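You operate a simulated robot arm through the tools that you are given. There is no shell and no other tool.

Carry out the task below with a simulated robot arm. There is one attempt and no reset: what you move stays moved.

TASK
Wind the job card's length on to the mandrel and lock the pawl.
Fine: zero the counter before cranking; hands off the cloth while cranking.
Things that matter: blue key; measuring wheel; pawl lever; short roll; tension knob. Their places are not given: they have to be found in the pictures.

Only the result counts: the job must be done as asked and must still hold three seconds after the hand-in. Knocking over, shifting, dropping, spilling or breaking anything else fails it. Flat cloth is picked up by pressing the open fingertips on it (5 to 10 N) and closing them slowly along it; thin cloth reads only 2 to 8 mm in the jaws.

THE ROBOT
A 6-joint arm with a three-finger gripper, fixed in place. Base frame: the origin is at the foot of the arm, x ahead of it, y to its left, z up. Lengths are in mm, angles in rad, forces in N, time in s.
Its first joint turns from -2.897 to 2.897 rad. Payload 4.89 kg.
The TCP is the grasp point between the finger pads, 30 mm short of the fingertips. In the tool frame z runs along the fingers and y along their closing line. The gripper opens to 164 mm. The gripper's body begins 125 mm behind the TCP.
Orientation is that of the tool frame in the base frame, as [roll, pitch, yaw] about the fixed x, y, z axes, in that order (R = Rz(yaw) Ry(pitch) Rx(roll)). With the fingers straight down and closing along the base's y, the tool's x points along the base's -x, its y along +y and its z along -z.

THE INTERFACE
- The arm moves only by the tool jog_arm. Its argument "moves" is a list of rows, each a list of 3 entries, a list of its own where there are three numbers: the shift along the tool's x, y, z in mm, then the turn, a rotation vector about the tool's x, y, z in rad, then the closure in counts, from 0 (fully open) to 255 (shut). In form: [[[dx, dy, dz], [wx, wy, wz], hand], ...]. A call has 1 to 20 rows; each row shifts and turns the commanded pose from where the row before left it, along the tool's axes as they then stand. Rows are played at 5 a second. More than 50 mm and 0.15 rad between two rows, or a gripper value outside its range, and nothing of the call is played. A pose out of reach is approached as far as the arm can. The call stops where the force on the tool passes 40 N (or 10 N more than at its start, if that is more) or the arm is blocked; 0.2 s more then pass. Each finger travels about 108 mm/s and halts on what it meets, pressing with about 43 N; the grip force reading is that of the motor and also rises with nothing between the fingers. The clock runs only during rows and for 0.2 s after the last one: add rows that do not move to give the fingers time. It gives the time, the measured TCP pose, the force on the tool (base axes), the opening and the grip force at its end, in the units of the frame above (readings bear some noise), with the torque about the TCP (base axes, N m) and any sound that the robot's microphone picked up.
- Cameras (640 x 400 px; columns grow to the right, rows downward): "scene" is fixed at [219.6, 649.1, 1415.1]; the picture's right is [-1.00, -0.00, 0.00], its down [-0.00, 0.22, -0.97] and it looks along [0.00, -0.97, -0.22] (base axes); focal length 360 px, centre (320, 200). "wrist" rides on the gripper at [76, -2, -152] in the tool frame; the picture's right is [0.02, 1.00, 0.00], its down [-0.88, 0.02, -0.47] and it looks along [-0.47, 0.01, 0.88] (tool axes); focal length 247 px, centre (320, 200).
- get_image(camera): a new picture of that camera. It takes no simulated time.
- move_column(by): slides the trunk up (or, below 0, down) by that many mm; the arm rides with it, the base frame stays. It gives what a move gives, with no picture.
- measure_at(camera, pixels): for up to 12 pixels [column, row] of the newest picture of that camera ("zoom" is the newest enlarged one), the place [x, y, z] in the base frame of the surface seen there, good to about 3 mm. It takes no simulated time.
- zoom(camera, box): a new picture of the part [left, top, right, bottom] of that camera's present view, enlarged. It takes no simulated time.
- hand_in(): hands the job in; it is judged then, once.

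Unless the task says otherwise, let go and move clear before handing in.

The tools are called after ">>>" as name(argument=value, ...) on one line, values as JSON. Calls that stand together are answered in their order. jog_arm: Moves the arm, as the interface text tells. Its arguments: {"type":"object","properties":{"moves":{"type":"array","items":{"type":"array"}}},"required":["moves"]} The other tools are called the same way: move_column (by) slides the trunk up or down; get_image (camera) takes a picture; measure_at (camera, pixels) gives the place of the surface under pixels of a picture; zoom (camera, box) takes an enlarged picture of a part of a camera's view; hand_in () hands the job in.

At the start:

```text
time: 0.0
position: [195.0, -602.5, 1228.6]
orientation: [3.141, 0.0, 3.14]
force: [1.2, 0.5, -1.2]
ft_torque: [0.04, 0.0, -0.01]
grip_width: 163.9
finger_force: 0.1
trunk travel left (down, up): [-175.0, 215.0]
```

scene: 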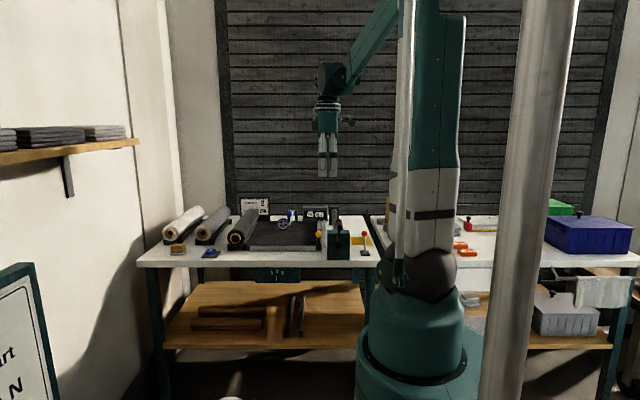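
wrist: 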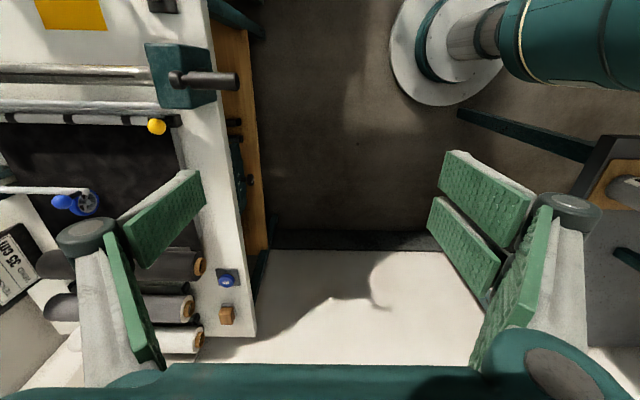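

The scene shows a table at pixels (140-370, 200-265) with three rolls, a dark cloth, a blue measuring wheel and a winding device. I will zoom in on the table and the signs.

>>> zoom(camera="scene", box=[220, 180, 380, 280])

>>> zoom(camera="scene", box=[130, 180, 290, 280])

>>> zoom(camera="wrist", box=[0, 0, 260, 200])

>>> zoom(camera="wrist", box=[0, 170, 260, 370])

>>> zoom(camera="scene", box=[0, 250, 160, 400])

```text
4.00 times, centred on (300, 230) of scene
```

zoom: 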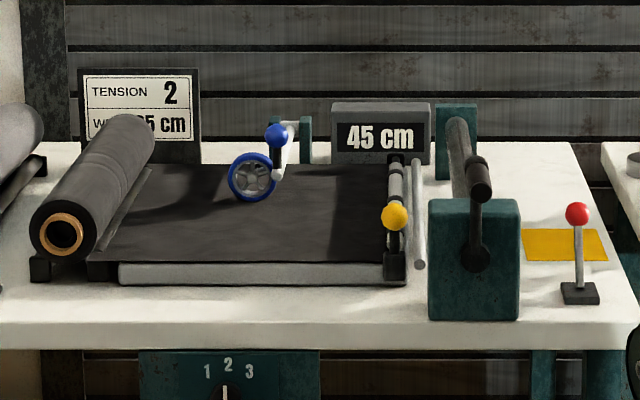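

```text
4.00 times, centred on (210, 230) of scene
```

zoom: 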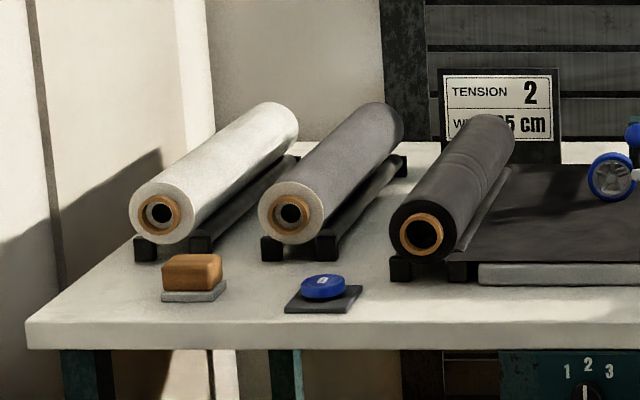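

```text
2.00 times, centred on (130, 100) of wrist
```

zoom: 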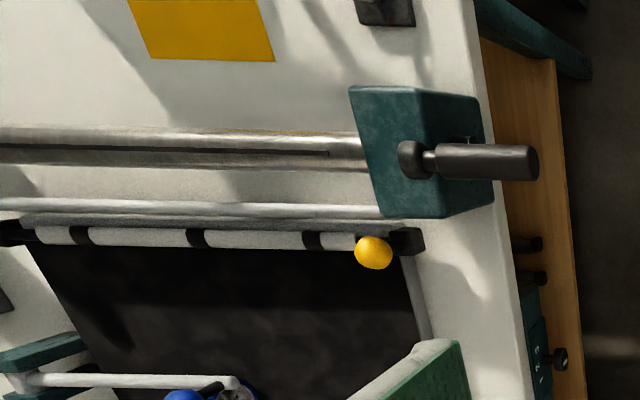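

```text
2.00 times, centred on (130, 270) of wrist
```

zoom: 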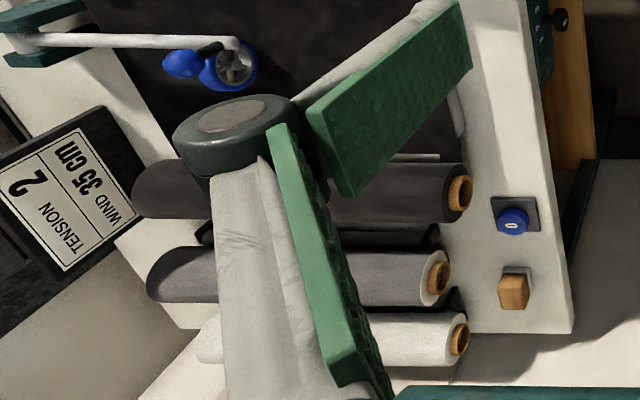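

```text
2.67 times, centred on (80, 325) of scene
```

zoom: 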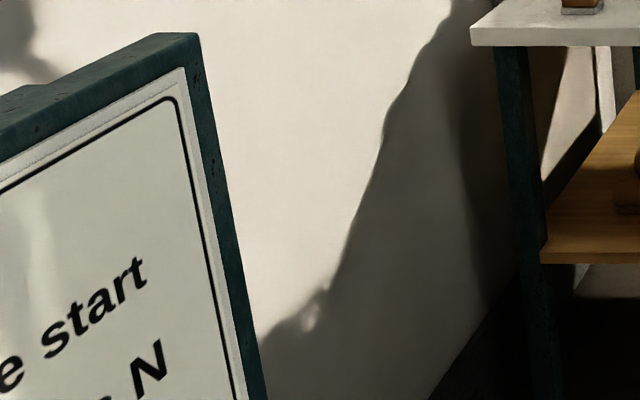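

The card at wrist zoom (70,190) reads TENSION 2, WIND 35 cm; the counter reads 45 cm, and the board at left (scene 20,330) has instructions I can only partly see. I'll measure the main features before moving.

>>> measure_at(camera="scene", pixels=[[318, 234], [338, 216], [340, 249], [364, 234], [364, 253], [289, 213], [283, 224], [313, 214], [276, 278], [210, 252], [177, 249], [5, 300]])

>>> measure_at(camera="wrist", pixels=[[156, 126], [226, 80], [190, 80], [180, 10], [227, 281], [226, 315], [85, 205], [60, 202], [20, 265], [198, 267], [190, 310], [80, 160]])

>>> zoom(camera="scene", box=[370, 190, 640, 340])

>>> zoom(camera="scene", box=[230, 250, 330, 310])

```text
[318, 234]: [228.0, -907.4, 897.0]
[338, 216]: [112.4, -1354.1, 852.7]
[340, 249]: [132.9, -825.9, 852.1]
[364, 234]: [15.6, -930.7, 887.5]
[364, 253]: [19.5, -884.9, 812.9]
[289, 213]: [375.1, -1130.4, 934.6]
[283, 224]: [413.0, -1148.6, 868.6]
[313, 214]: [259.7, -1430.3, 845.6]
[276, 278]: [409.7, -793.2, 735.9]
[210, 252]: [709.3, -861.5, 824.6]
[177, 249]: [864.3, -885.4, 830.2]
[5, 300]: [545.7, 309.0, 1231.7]
```

```text
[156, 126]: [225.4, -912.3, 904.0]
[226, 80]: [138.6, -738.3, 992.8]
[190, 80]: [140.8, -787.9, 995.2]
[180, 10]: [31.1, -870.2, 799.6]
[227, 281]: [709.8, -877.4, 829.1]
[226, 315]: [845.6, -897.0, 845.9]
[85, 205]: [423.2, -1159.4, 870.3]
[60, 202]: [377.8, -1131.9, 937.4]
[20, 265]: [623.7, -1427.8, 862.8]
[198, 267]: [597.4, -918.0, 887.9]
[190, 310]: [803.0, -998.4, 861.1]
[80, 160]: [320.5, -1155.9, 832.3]
```

```text
2.37 times, centred on (505, 265) of scene
```

zoom: 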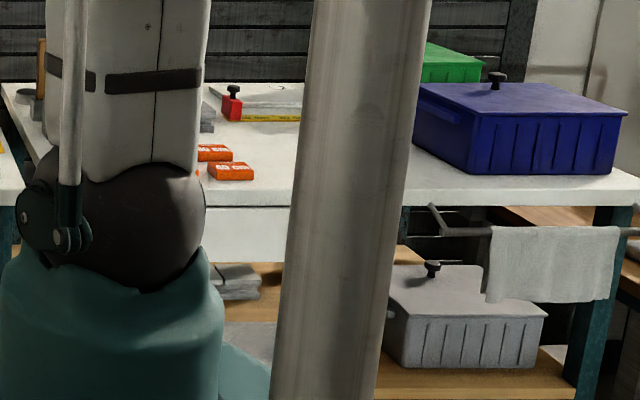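

```text
6.40 times, centred on (280, 280) of scene
```

zoom: 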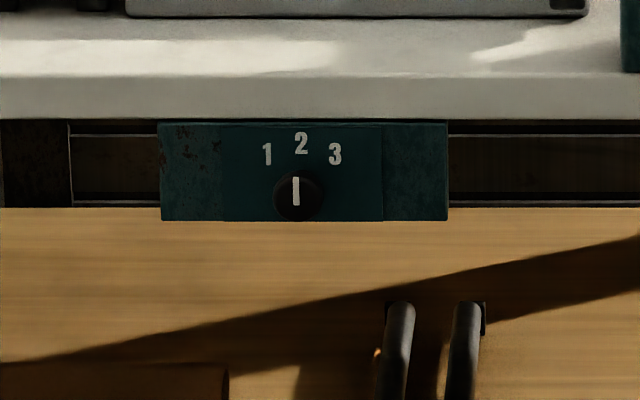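

The tension knob pointer at zoom (297,190) seems to point at 2 already; the board on the left carries text I need to read. I'll measure its plane so I can aim the wrist camera at it.

>>> measure_at(camera="scene", pixels=[[5, 285], [25, 280], [25, 300], [5, 310], [45, 380], [5, 390], [35, 360], [50, 395], [3, 275], [28, 265], [5, 360], [40, 300]])

>>> measure_at(camera="scene", pixels=[[142, 260], [370, 262], [250, 262], [265, 205], [255, 203], [250, 249], [320, 248], [318, 222], [236, 239], [247, 214], [327, 230], [350, 240]])

>>> zoom(camera="scene", box=[270, 200, 350, 250])

```text
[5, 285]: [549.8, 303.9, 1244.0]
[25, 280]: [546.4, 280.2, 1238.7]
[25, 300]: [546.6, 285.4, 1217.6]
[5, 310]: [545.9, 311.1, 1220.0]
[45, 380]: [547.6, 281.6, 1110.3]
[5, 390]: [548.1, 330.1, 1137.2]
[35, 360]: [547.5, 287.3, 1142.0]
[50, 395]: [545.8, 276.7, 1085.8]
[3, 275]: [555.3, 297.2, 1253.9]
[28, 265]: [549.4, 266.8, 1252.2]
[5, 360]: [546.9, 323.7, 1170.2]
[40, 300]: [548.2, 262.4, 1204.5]
```

```text
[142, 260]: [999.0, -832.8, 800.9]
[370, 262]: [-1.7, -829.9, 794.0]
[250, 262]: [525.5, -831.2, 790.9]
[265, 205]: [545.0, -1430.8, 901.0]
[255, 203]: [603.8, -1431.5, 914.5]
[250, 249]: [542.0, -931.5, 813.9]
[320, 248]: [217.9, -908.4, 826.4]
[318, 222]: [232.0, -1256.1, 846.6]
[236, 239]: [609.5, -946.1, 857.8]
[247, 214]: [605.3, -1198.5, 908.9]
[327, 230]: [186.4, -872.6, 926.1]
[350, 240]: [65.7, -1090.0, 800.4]
```

```text
8.00 times, centred on (310, 225) of scene
```

zoom: 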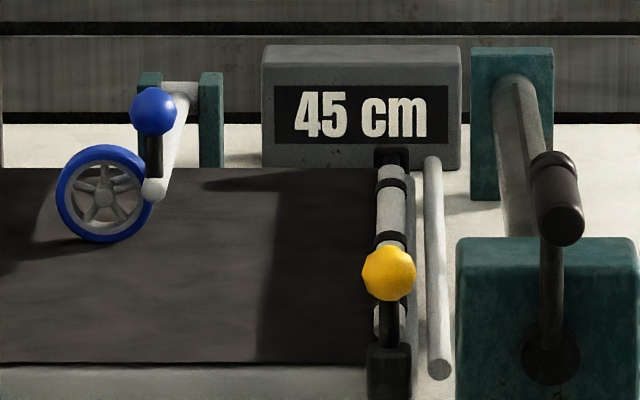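

The board's plane is x≈547, facing the robot, extending past the left edge of the picture, so I'll bring the wrist camera round to read it. First move: swing the arm forward, at the present height, towards +x/+y.

>>> jog_arm(moves=[[[-20, 30, 0], [0, 0, 0], 0], [[-20, 30, 0], [0, 0, 0], 0], [[-20, 30, 0], [0, 0, 0], 0], [[-20, 30, 0], [0, 0, 0], 0], [[-20, 30, 0], [0, 0, 0], 0], [[-20, 30, 0], [0, 0, 0], 0], [[-20, 30, 0], [0, 0, 0], 0], [[-20, 30, 0], [0, 0, 0], 0], [[-20, 30, 0], [0, 0, 0], 0], [[-20, 30, 0], [0, 0, 0], 0]])

```text
time: 2.4
position: [450.4, -345.6, 1240.5]
orientation: [-3.141, 0.0, -3.138]
force: [-0.6, 0.8, -0.7]
ft_torque: [-0.02, 0.06, 0.0]
grip_width: 163.8
finger_force: 0.0
trunk travel left (down, up): [-175.0, 215.0]
stopped in row 10: the arm was blocked; the commanded pose is now the measured one
```

The arm was blocked at (450,-346,1240), short of the commanded point. I'll look at both cameras to see what stopped it.

>>> get_image(camera="scene")

>>> get_image(camera="wrist")

```text
taken
```

scene: 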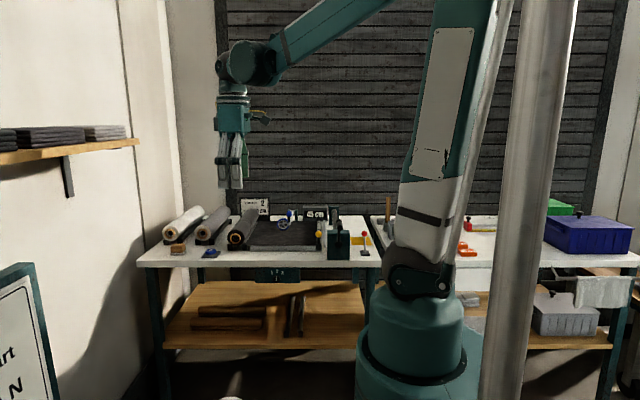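

```text
taken
```

wrist: 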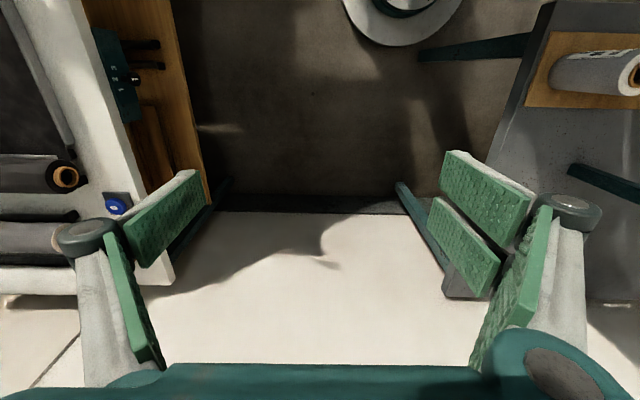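

The wrist picture shows a second table at (600,100) with another roll, and the upper arm near the pole at scene (540,100). Let me measure the pole and those things.

>>> measure_at(camera="scene", pixels=[[545, 100], [515, 300], [560, 20], [445, 100], [450, 20], [340, 15], [232, 170], [255, 60], [420, 270], [500, 20], [5, 360], [410, 330]])

>>> measure_at(camera="wrist", pixels=[[600, 80], [560, 60], [580, 140], [635, 75], [600, 260], [540, 60], [620, 185], [410, 210], [460, 290], [115, 207], [380, 10], [480, 45]])

>>> zoom(camera="wrist", box=[440, 0, 640, 140])

>>> zoom(camera="wrist", box=[0, 0, 200, 130])

```text
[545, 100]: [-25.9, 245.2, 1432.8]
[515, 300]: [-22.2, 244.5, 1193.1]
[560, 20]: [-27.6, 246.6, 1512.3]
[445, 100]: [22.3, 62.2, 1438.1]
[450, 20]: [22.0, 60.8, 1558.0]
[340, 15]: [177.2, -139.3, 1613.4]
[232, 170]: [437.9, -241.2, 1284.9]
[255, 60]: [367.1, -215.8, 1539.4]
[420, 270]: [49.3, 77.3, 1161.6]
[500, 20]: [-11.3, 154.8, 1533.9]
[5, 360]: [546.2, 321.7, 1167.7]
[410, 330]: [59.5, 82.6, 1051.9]
```

```text
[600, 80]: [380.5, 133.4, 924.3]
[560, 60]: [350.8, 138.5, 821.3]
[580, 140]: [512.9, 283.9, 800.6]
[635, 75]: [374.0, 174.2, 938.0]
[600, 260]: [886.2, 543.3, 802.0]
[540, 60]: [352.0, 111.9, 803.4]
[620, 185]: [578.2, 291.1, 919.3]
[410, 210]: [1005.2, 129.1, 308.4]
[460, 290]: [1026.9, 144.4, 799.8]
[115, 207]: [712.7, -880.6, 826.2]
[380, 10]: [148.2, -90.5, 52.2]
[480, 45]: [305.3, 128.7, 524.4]
```

```text
2.86 times, centred on (540, 70) of wrist
```

zoom: 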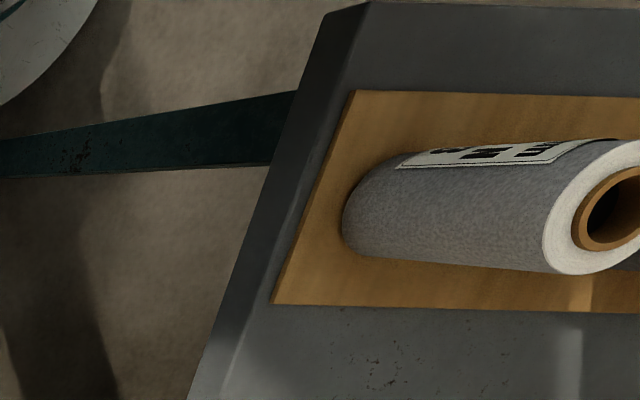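

```text
3.08 times, centred on (100, 65) of wrist
```

zoom: 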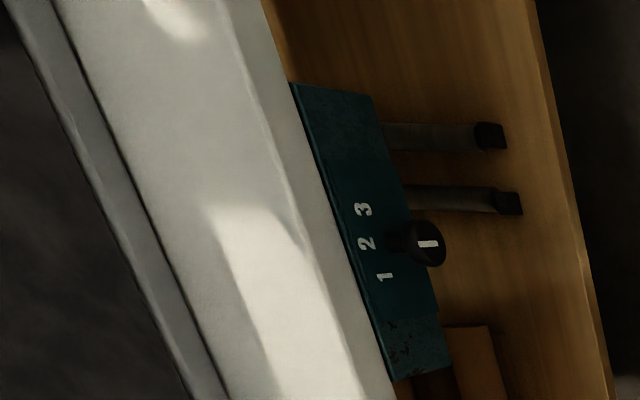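

The pole stands at about (-26,245), and my elbow leaning back probably met it; the tension knob at wrist zoom (428,245) appears to point at 2. I'll push outward while swinging toward +y so the elbow clears the pole.

>>> jog_arm(moves=[[[-30, 10, 0], [0, 0, 0], 0], [[-25, 30, 0], [0, 0, 0], 0], [[-15, 40, 0], [0, 0, 0], 0], [[-10, 40, 0], [0, 0, 0], 0], [[-5, 40, 0], [0, 0, 0], 0], [[0, 40, 0], [0, 0, 0], 0], [[0, 40, 0], [0, 0, 0], 0]])

```text
time: 4.0
position: [530.4, -104.3, 1240.9]
orientation: [3.141, 0.001, -3.137]
force: [0.5, -0.9, 0.4]
ft_torque: [0.12, 0.09, 0.0]
grip_width: 164.1
finger_force: 0.0
trunk travel left (down, up): [-175.0, 215.0]
```

The arm moved freely to (530,-104,1241). Now I'll draw in slightly, turn toward +y and tilt the camera up to see the board.

>>> jog_arm(moves=[[[20, 20, 0], [0, 0, -0.1], 0], [[20, 20, 0], [0, 0, -0.1], 0], [[20, 20, 0], [0, -0.1, 0], 0], [[20, 20, 0], [0, -0.1, 0], 0], [[0, 0, 0], [0, -0.12, 0], 0], [[0, 0, 0], [0, -0.12, 0], 0]])

>>> get_image(camera="wrist")

>>> get_image(camera="scene")

```text
time: 5.4
position: [443.0, -34.8, 1237.2]
orientation: [-3.14, 0.44, -2.938]
force: [1.1, -0.1, -0.2]
ft_torque: [0.03, 0.09, 0.03]
grip_width: 164.2
finger_force: 0.1
trunk travel left (down, up): [-175.0, 215.0]
```

```text
taken
```

wrist: 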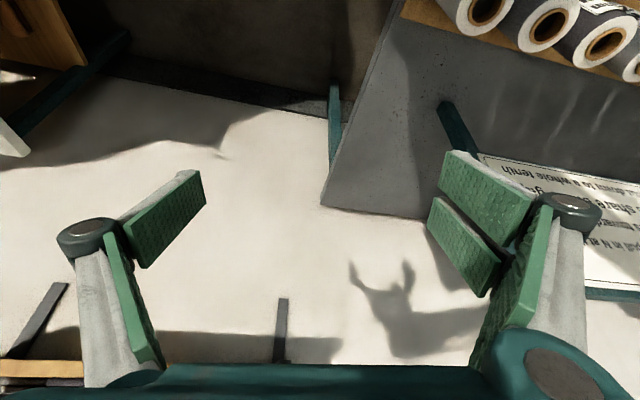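

```text
taken
```

scene: 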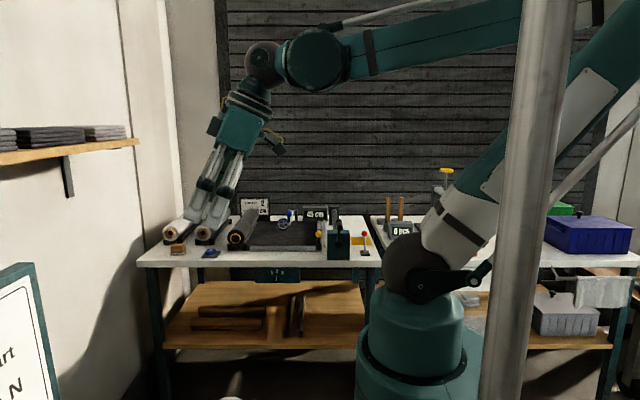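

The board is now visible upside down at wrist (570,230), partly hidden by the right finger, plus four labelled rolls at the top right. I'll turn further toward +y to centre it.

>>> jog_arm(moves=[[[0, 0, 0], [-0.051, 0, -0.109], 0], [[0, 0, 0], [-0.051, 0, -0.109], 0], [[0, 0, 0], [-0.051, 0, -0.109], 0], [[0, 0, 0], [-0.051, 0, -0.109], 0], [[0, 0, 0], [-0.051, 0, -0.109], 0], [[0, 0, 0], [-0.051, 0, -0.109], 0]])

>>> get_image(camera="wrist")

```text
time: 6.8
position: [441.3, -32.0, 1237.2]
orientation: [-3.14, 0.441, -2.214]
force: [-1.1, -0.7, 0.0]
ft_torque: [-0.04, -0.14, -0.05]
grip_width: 164.0
finger_force: 0.1
trunk travel left (down, up): [-175.0, 215.0]
```

```text
taken
```

wrist: 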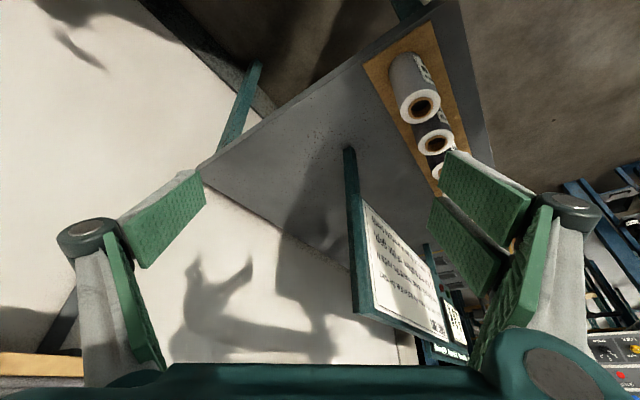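

>>> zoom(camera="wrist", box=[340, 180, 480, 370])

>>> zoom(camera="wrist", box=[360, 20, 480, 190])

>>> zoom(camera="wrist", box=[540, 150, 640, 400])

```text
2.11 times, centred on (410, 275) of wrist
```

zoom: 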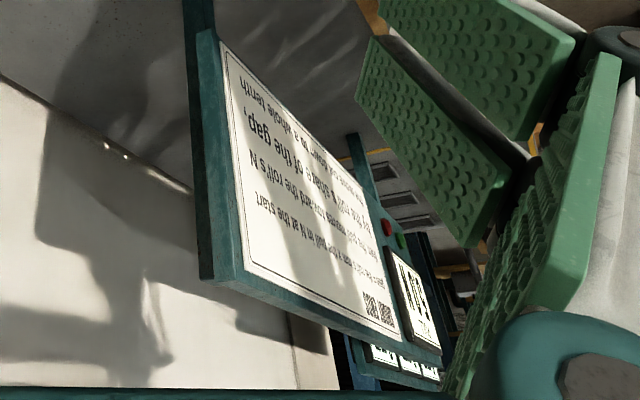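

```text
2.35 times, centred on (420, 105) of wrist
```

zoom: 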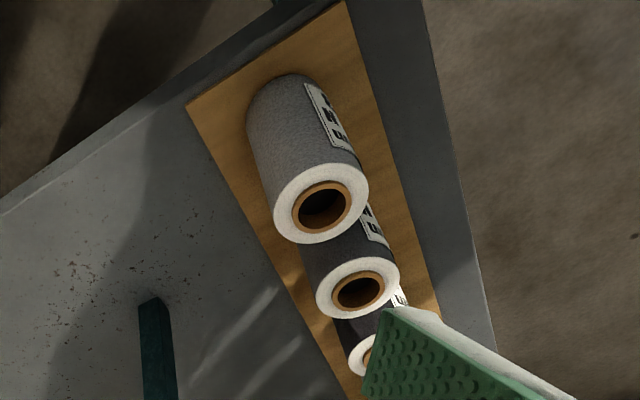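

```text
1.60 times, centred on (590, 275) of wrist
```

zoom: 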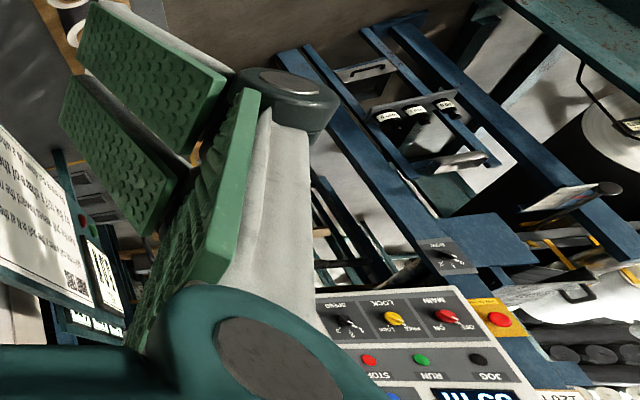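

The board (zoom (300,180)) speaks of "pull in N at the start", the "roll's N" and a "share of the gap, ... whole tenth", so it may belong to another station, but I want to read it properly. I'll move the camera more squarely in front of it.

>>> jog_arm(moves=[[[-18, 40, 8.5], [0.015, 0, 0.032], 0], [[-18, 40, 8.5], [0.015, 0, 0.032], 0], [[-18, 40, 8.5], [0.015, 0, 0.032], 0], [[-18, 40, 8.5], [0.015, 0, 0.032], 0], [[-18, 40, 8.5], [0.015, 0, 0.032], 0], [[-18, 40, 8.5], [0.015, 0, 0.032], 0]])

>>> get_image(camera="wrist")

>>> get_image(camera="scene")

```text
time: 8.2
position: [351.6, 206.4, 1237.9]
orientation: [-3.138, 0.44, -2.465]
force: [-4.1, 6.7, 0.5]
ft_torque: [-1.0, -0.7, -0.53]
grip_width: 164.1
finger_force: 0.0
trunk travel left (down, up): [-175.0, 215.0]
```

```text
taken
```

wrist: 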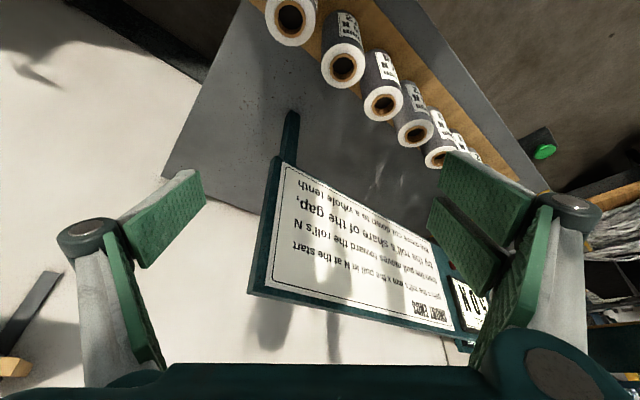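

```text
taken
```

scene: 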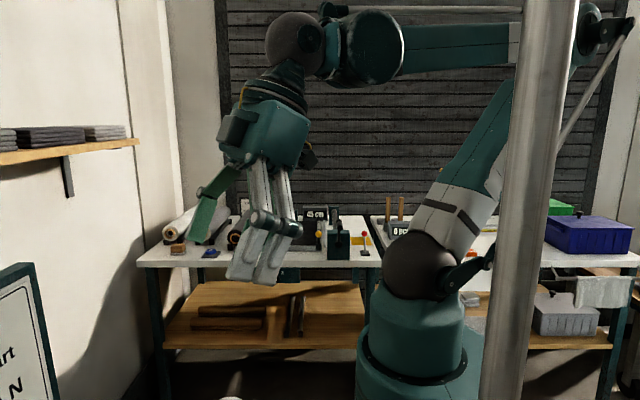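

The board is now readable at wrist (350,250), upside down. I'll zoom in on it and on the roll labels.

>>> zoom(camera="wrist", box=[250, 150, 490, 350])

>>> zoom(camera="wrist", box=[260, 0, 480, 170])

```text
2.00 times, centred on (370, 250) of wrist
```

zoom: 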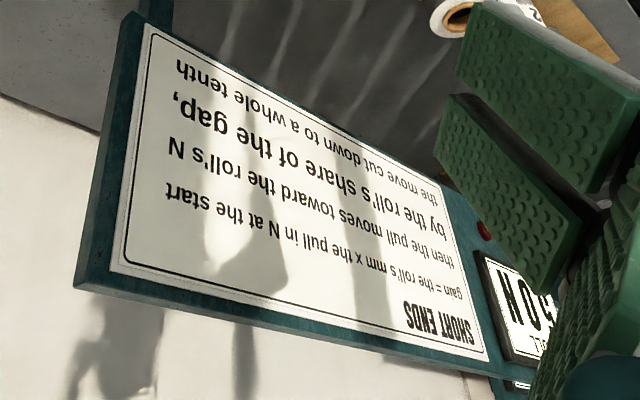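

```text
2.35 times, centred on (370, 85) of wrist
```

zoom: 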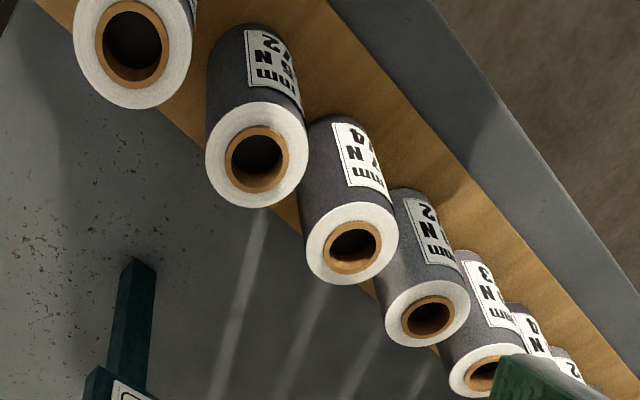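

The board is titled SHORT ENDS ("gain = the roll's mm x the pull in N…") and belongs to another station, so the winding bench card (TENSION 2, WIND 35 cm) governs. I'll untilt and swing the arm back toward the bench on a wide arc that keeps the elbow off the pole.

>>> jog_arm(moves=[[[0, 0, 0], [0, 0.11, 0], 0], [[0, 0, 0], [0, 0.11, 0], 0], [[0, 0, 0], [0, 0.11, 0], 0], [[0, 0, 0], [0, 0.11, 0], 0], [[9.5, -43.7, 0], [0, 0, 0.14], 0], [[3.3, -44.6, 0], [0, 0, 0.14], 0], [[-3, -44.6, 0], [0, 0, 0.14], 0], [[-9.2, -43.8, 0], [0, 0, 0.14], 0], [[-15.2, -42, 0], [0, 0, 0.14], 0], [[-20.9, -39.5, 0], [0, 0, 0.14], 0], [[-26.2, -36.2, 0], [0, 0, 0.14], 0]])

```text
time: 10.6
position: [492.0, -59.2, 1238.7]
orientation: [-3.14, 0.001, 2.875]
force: [-1.2, -0.2, 0.6]
ft_torque: [-0.12, -0.21, -0.02]
grip_width: 163.7
finger_force: 0.1
trunk travel left (down, up): [-175.0, 215.0]
```

The arm is at (492,-59,1239) with no contact. I'll continue the arc toward the bench, turning the tool to face -y.

>>> jog_arm(moves=[[[-22.9, -26.3, 0], [0, 0, 0.14], 0], [[-26.4, -22.9, 0], [0, 0, 0.14], 0], [[-29.3, -19, 0], [0, 0, 0.14], 0], [[-31.7, -14.7, 0], [0, 0, 0.14], 0], [[-33.4, -10.2, 0], [0, 0, 0.14], 0], [[-34.5, -5.4, 0], [0, 0, 0.14], 0], [[-34.9, -0.6, 0], [0, 0, 0.14], 0], [[-38, -20, 0], [0, 0, 0.14], 0], [[-40, -20, 0], [0, 0, 0.13], 0], [[-40, -20, 0], [0, 0, 0], 0], [[-40, -20, 0], [0, 0, 0], 0], [[-40, -20, 0], [0, 0, 0], 0], [[-40, -20, 0], [0, 0, 0], 0]])

>>> get_image(camera="wrist")

>>> get_image(camera="scene")

```text
time: 13.4
position: [507.7, -529.5, 1237.7]
orientation: [3.138, 0.002, 1.626]
force: [0.2, 0.8, 0.1]
ft_torque: [-0.25, 0.02, 0.0]
grip_width: 164.0
finger_force: 0.0
trunk travel left (down, up): [-175.0, 215.0]
```

```text
taken
```

wrist: 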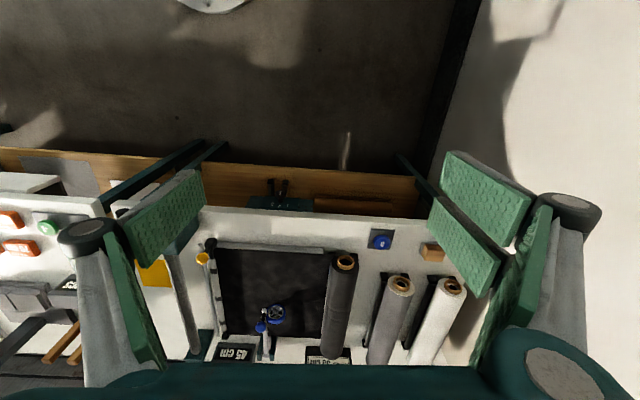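

```text
taken
```

scene: 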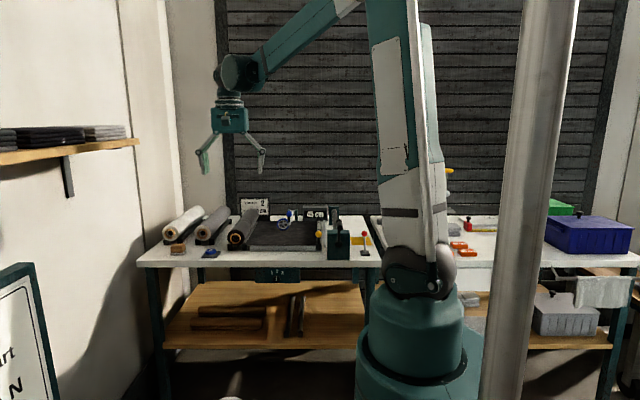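

The wrist camera now sees the whole bench (rolls at (340-450,300), deck at (270,290), mandrel side at (180,280)). I'll zoom in on parts.

>>> zoom(camera="wrist", box=[190, 200, 350, 370])

>>> zoom(camera="wrist", box=[320, 220, 480, 370])

>>> zoom(camera="wrist", box=[230, 170, 350, 230])

>>> measure_at(camera="wrist", pixels=[[345, 263], [402, 283], [454, 285], [335, 345], [380, 355], [425, 355], [381, 241], [432, 252], [277, 313], [262, 328], [203, 258], [280, 290]])

```text
2.35 times, centred on (270, 285) of wrist
```

zoom: 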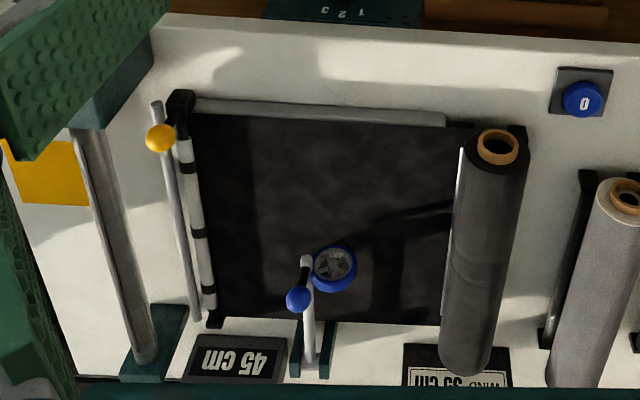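

```text
2.67 times, centred on (400, 295) of wrist
```

zoom: 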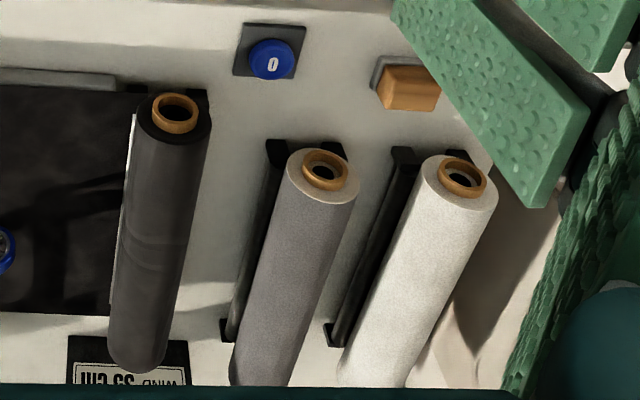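

```text
5.33 times, centred on (290, 200) of wrist
```

zoom: 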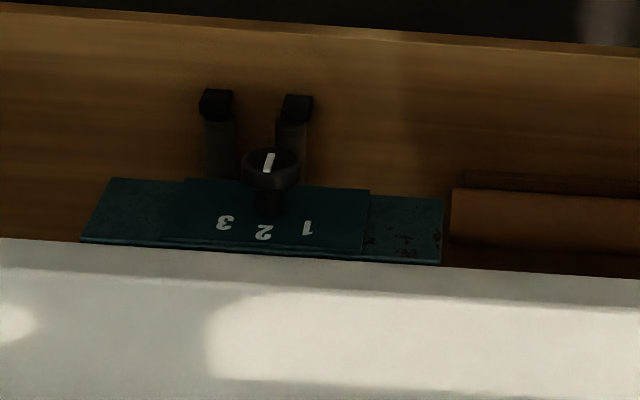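

```text
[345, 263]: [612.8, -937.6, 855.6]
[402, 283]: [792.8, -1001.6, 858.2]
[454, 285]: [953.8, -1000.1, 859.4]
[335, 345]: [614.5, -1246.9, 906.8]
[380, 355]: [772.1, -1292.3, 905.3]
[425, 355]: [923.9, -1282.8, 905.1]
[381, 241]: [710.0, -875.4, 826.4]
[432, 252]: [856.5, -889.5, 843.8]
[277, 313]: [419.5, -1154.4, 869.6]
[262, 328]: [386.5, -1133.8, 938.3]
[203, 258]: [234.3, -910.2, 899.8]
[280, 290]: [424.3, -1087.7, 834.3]
```

The knob at wrist zoom (270,165) points toward the 2; the counter at wrist zoom (240,362) reads 45 cm. I'll move closer over the bench for a better look at the deck, wheel and winding end.

>>> jog_arm(moves=[[[-40, -20, 0], [0, 0, 0.03], 0], [[-40, -20, 0], [0, 0, 0.02], 0], [[-40, -20, 0], [0, 0, 0], 0], [[-40, -20, 0], [0, 0, 0], 0], [[-40, -20, 0], [0, 0, 0], 0], [[-40, -20, 0], [0, 0, 0], 0]])

>>> get_image(camera="wrist")

```text
time: 14.8
position: [396.1, -767.6, 1237.1]
orientation: [3.141, 0.001, 1.577]
force: [0.7, 0.8, 0.1]
ft_torque: [-0.21, 0.08, -0.02]
grip_width: 163.7
finger_force: 0.0
trunk travel left (down, up): [-175.0, 215.0]
```

```text
taken
```

wrist: 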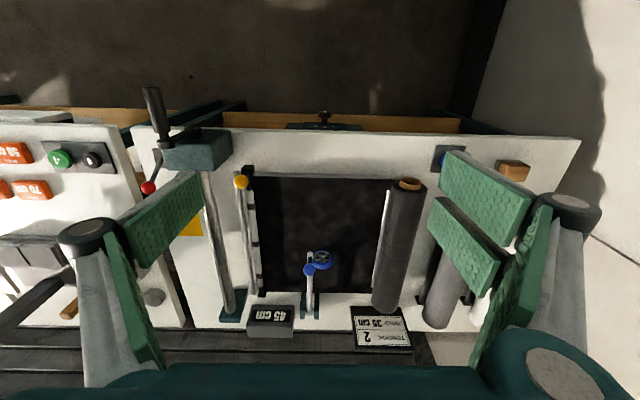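

>>> zoom(camera="wrist", box=[120, 80, 280, 210])

>>> zoom(camera="wrist", box=[210, 160, 350, 350])

>>> zoom(camera="wrist", box=[280, 230, 350, 330])

>>> zoom(camera="wrist", box=[340, 160, 460, 360])

>>> zoom(camera="wrist", box=[0, 90, 140, 260])

>>> zoom(camera="wrist", box=[280, 90, 380, 150])

```text
3.08 times, centred on (200, 145) of wrist
```

zoom: 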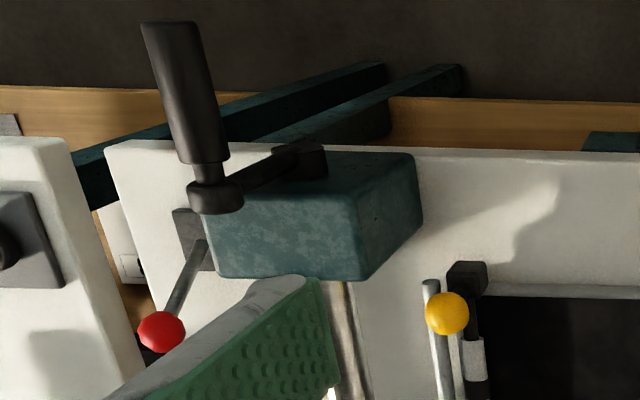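

```text
2.11 times, centred on (280, 255) of wrist
```

zoom: 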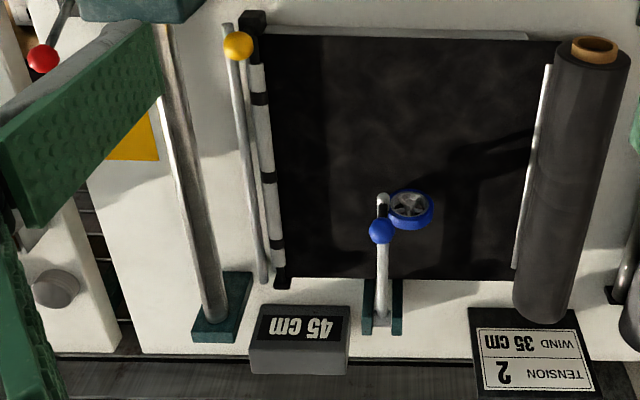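

```text
4.00 times, centred on (315, 280) of wrist
```

zoom: 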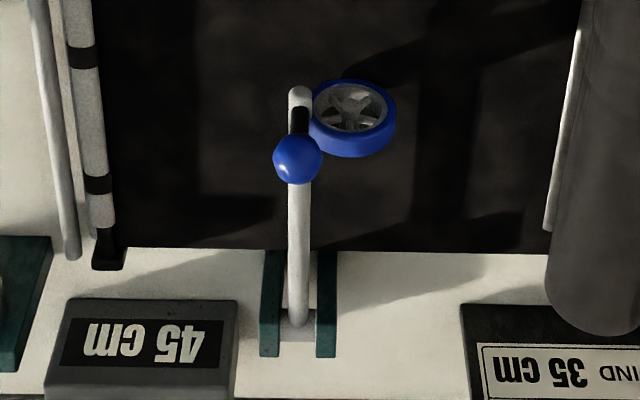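

```text
2.00 times, centred on (400, 260) of wrist
```

zoom: 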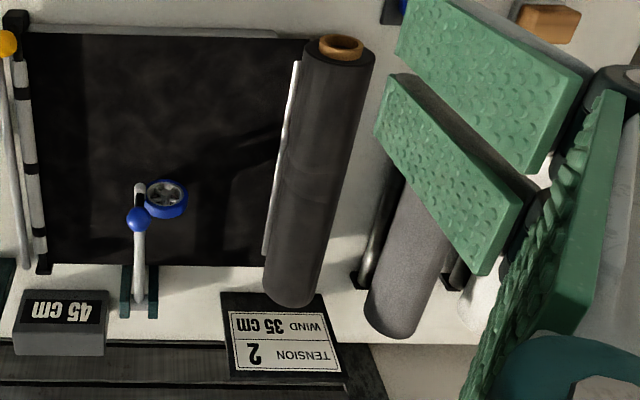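

```text
2.35 times, centred on (70, 175) of wrist
```

zoom: 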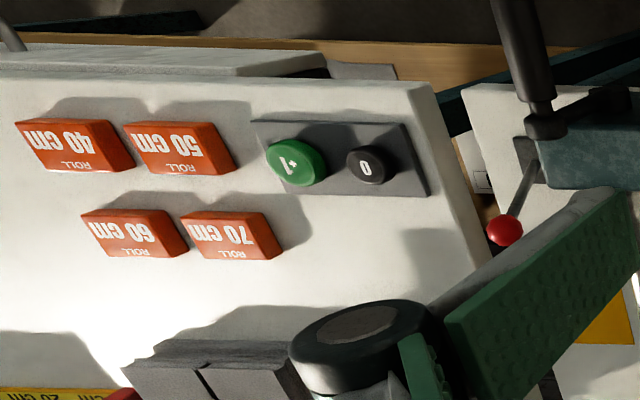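

```text
6.40 times, centred on (330, 120) of wrist
```

zoom: 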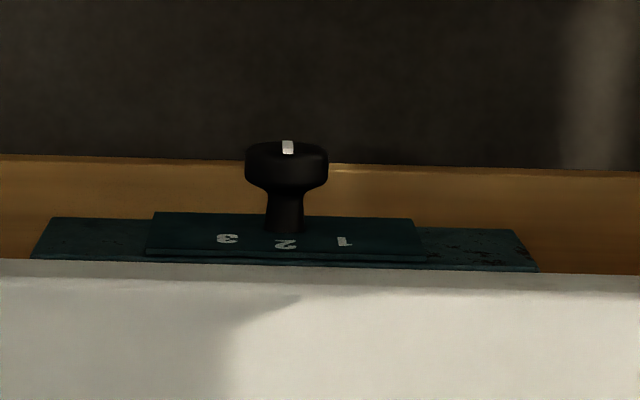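

The neighbouring bench on the left has 40–70 cm blocks for some other job. Now I'll go closer over the winding end to see how the cloth, the yellow-ball clamp bar and the mandrel are arranged.

>>> jog_arm(moves=[[[-25, -29, 27], [0, 0, 0], 0], [[-25, -29, 27], [0, 0, 0], 0], [[-25, -29, 27], [0, 0, 0], 0], [[-25, -29, 27], [0, 0, 0], 0], [[-25, -29, 27], [0, 0, 0], 0], [[-20, -29, 24], [0, 0, 0], 0]])

>>> get_image(camera="wrist")

>>> get_image(camera="scene")

```text
time: 16.2
position: [221.4, -916.6, 1078.4]
orientation: [3.141, 0.003, 1.576]
force: [0.7, 1.5, 0.6]
ft_torque: [-0.21, 0.15, -0.02]
grip_width: 163.9
finger_force: 0.0
trunk travel left (down, up): [-175.0, 215.0]
```

```text
taken
```

wrist: 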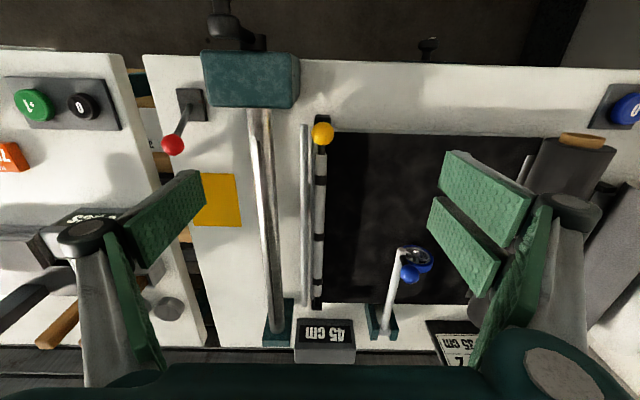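

```text
taken
```

scene: 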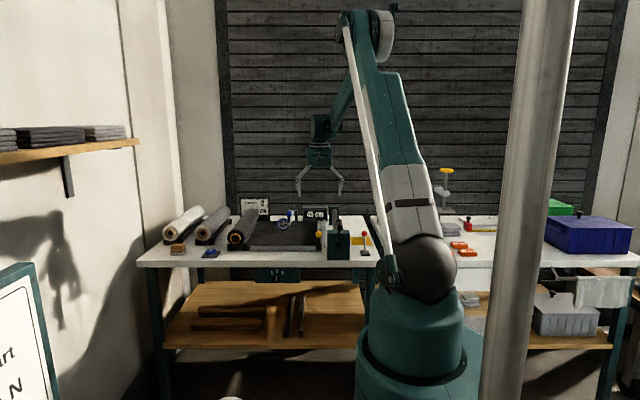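

>>> zoom(camera="wrist", box=[240, 110, 360, 220])

>>> zoom(camera="wrist", box=[240, 200, 360, 350])

>>> zoom(camera="wrist", box=[150, 0, 310, 170])

>>> zoom(camera="wrist", box=[350, 230, 460, 350])

>>> measure_at(camera="wrist", pixels=[[320, 200], [306, 200], [265, 200], [250, 120], [276, 320], [330, 200], [312, 200], [322, 132], [400, 200], [285, 200], [215, 200], [172, 146]])

```text
3.64 times, centred on (300, 165) of wrist
```

zoom: 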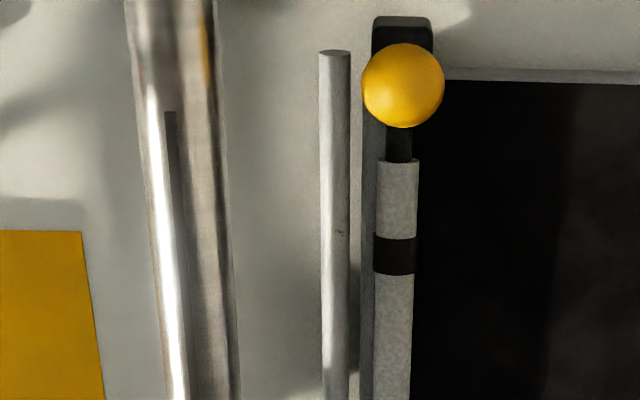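

```text
2.67 times, centred on (300, 275) of wrist
```

zoom: 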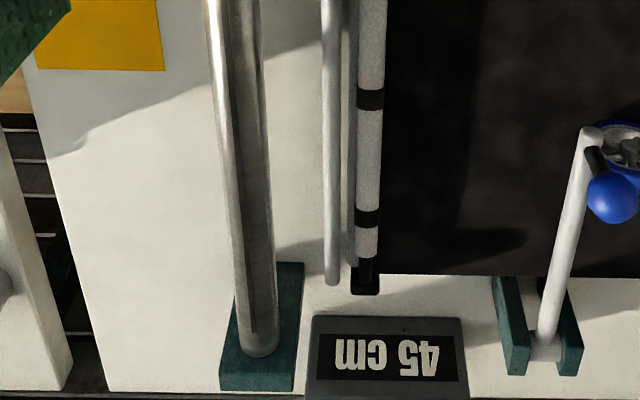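

```text
2.35 times, centred on (230, 85) of wrist
```

zoom: 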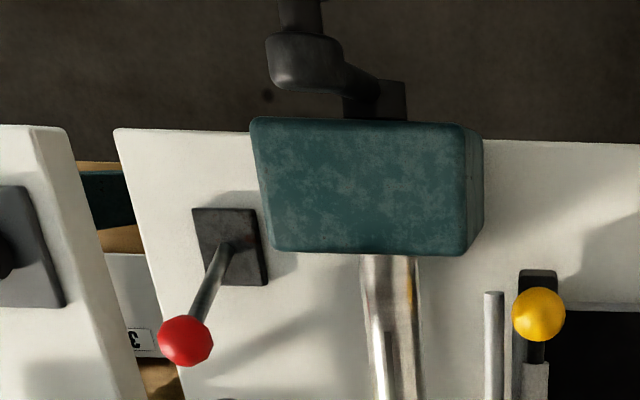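

```text
3.33 times, centred on (405, 290) of wrist
```

zoom: 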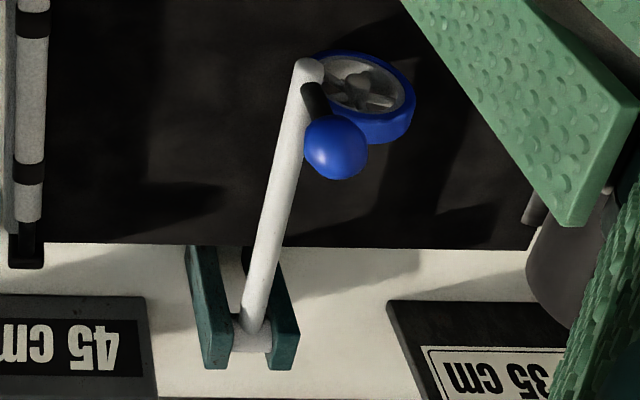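

```text
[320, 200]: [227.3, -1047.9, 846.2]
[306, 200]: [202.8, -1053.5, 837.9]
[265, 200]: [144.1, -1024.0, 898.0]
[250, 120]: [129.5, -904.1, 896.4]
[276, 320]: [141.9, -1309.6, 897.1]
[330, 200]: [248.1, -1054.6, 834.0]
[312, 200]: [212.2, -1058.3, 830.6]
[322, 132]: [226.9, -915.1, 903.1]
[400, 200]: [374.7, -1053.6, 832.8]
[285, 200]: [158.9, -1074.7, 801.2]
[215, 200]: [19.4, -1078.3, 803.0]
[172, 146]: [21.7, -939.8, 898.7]
```

The mandrel (x≈144, top z≈897) has a groove along it and is bare; the cloth ends at the banded bar with the yellow ball (x≈227), and a thin rod lies at x≈203. I'll measure the wheel arm in the last zoom to tell whether the wheel is raised off the cloth.

>>> measure_at(camera="zoom", pixels=[[307, 70], [280, 190], [258, 290], [250, 335], [355, 92], [318, 75], [400, 80], [385, 130], [336, 145], [200, 250], [285, 340], [450, 230]])

>>> zoom(camera="scene", box=[270, 205, 310, 230])

>>> zoom(camera="scene", box=[310, 215, 380, 260])

```text
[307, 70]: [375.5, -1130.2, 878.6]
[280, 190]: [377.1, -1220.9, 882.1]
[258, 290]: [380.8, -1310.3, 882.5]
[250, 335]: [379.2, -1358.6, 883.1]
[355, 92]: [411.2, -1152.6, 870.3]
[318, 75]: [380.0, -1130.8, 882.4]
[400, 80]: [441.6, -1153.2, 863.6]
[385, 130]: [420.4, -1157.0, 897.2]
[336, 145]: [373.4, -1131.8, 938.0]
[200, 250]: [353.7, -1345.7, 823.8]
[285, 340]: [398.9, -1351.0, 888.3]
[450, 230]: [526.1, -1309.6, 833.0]
```

```text
16.00 times, centred on (290, 218) of scene
```

zoom: 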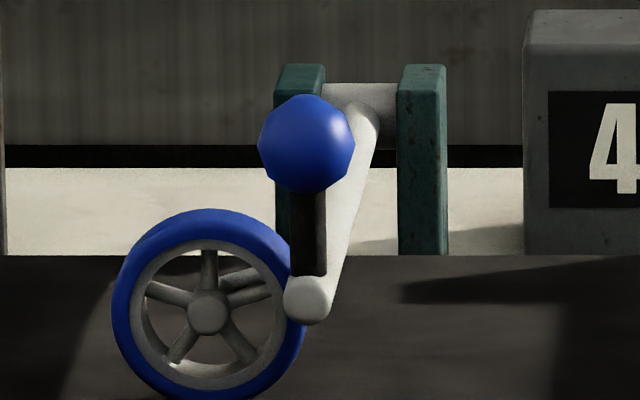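

```text
8.89 times, centred on (345, 238) of scene
```

zoom: 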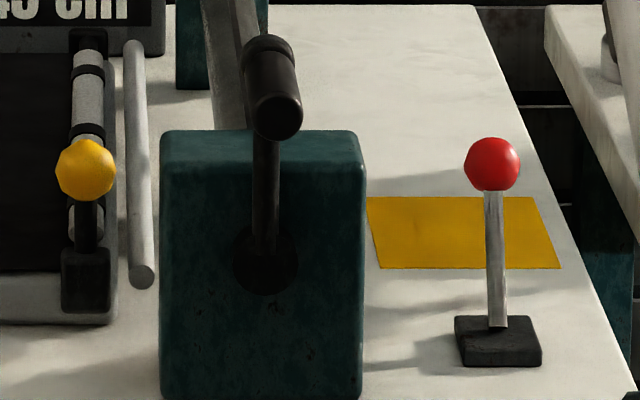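

The wheel arm is level (z≈880 along the rod) and the tread bottom comes out near z≈834, so the wheel appears to rest on the cloth already. I'll take closer looks at the crank and pawl geometry, then the rolls.

>>> measure_at(camera="zoom", pixels=[[265, 265], [265, 190], [275, 115], [270, 60], [490, 165], [495, 250], [500, 320], [500, 345], [85, 170], [85, 270], [140, 270], [200, 140]])

>>> zoom(camera="wrist", box=[300, 110, 340, 150])

>>> zoom(camera="wrist", box=[300, 280, 340, 320])

>>> zoom(camera="wrist", box=[500, 100, 640, 230])

```text
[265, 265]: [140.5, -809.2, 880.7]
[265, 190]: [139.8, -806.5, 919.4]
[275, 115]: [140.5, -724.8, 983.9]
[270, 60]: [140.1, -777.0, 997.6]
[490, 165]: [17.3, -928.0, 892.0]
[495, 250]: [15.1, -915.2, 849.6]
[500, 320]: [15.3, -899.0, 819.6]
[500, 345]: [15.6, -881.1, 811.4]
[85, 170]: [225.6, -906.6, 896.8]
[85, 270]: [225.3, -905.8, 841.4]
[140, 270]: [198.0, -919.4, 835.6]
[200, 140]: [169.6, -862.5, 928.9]
```

```text
10.00 times, centred on (320, 130) of wrist
```

zoom: 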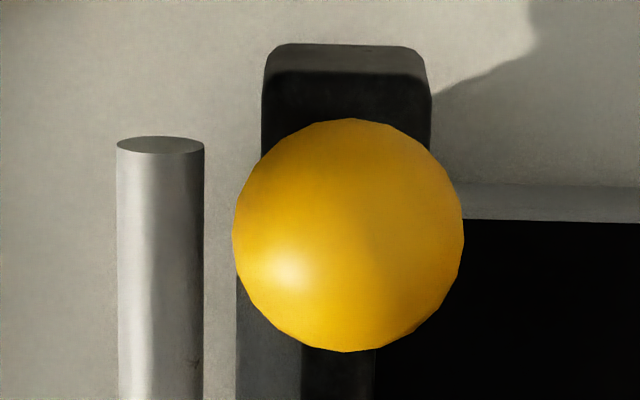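

```text
10.00 times, centred on (320, 300) of wrist
```

zoom: 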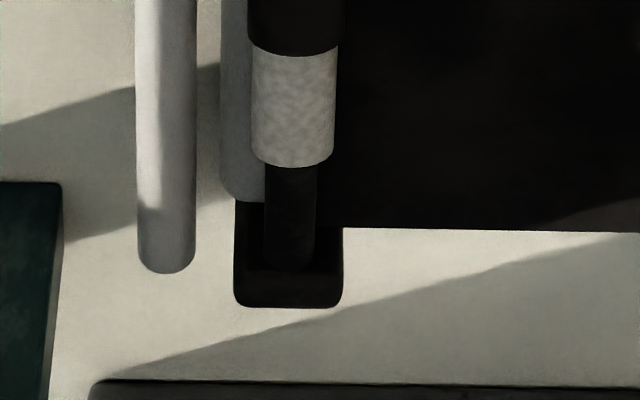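

```text
3.08 times, centred on (570, 165) of wrist
```

zoom: 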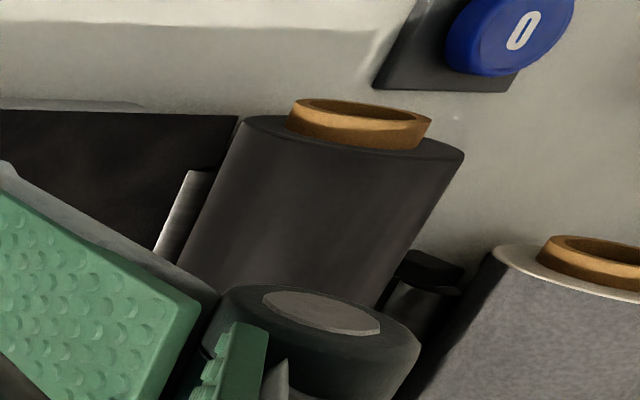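

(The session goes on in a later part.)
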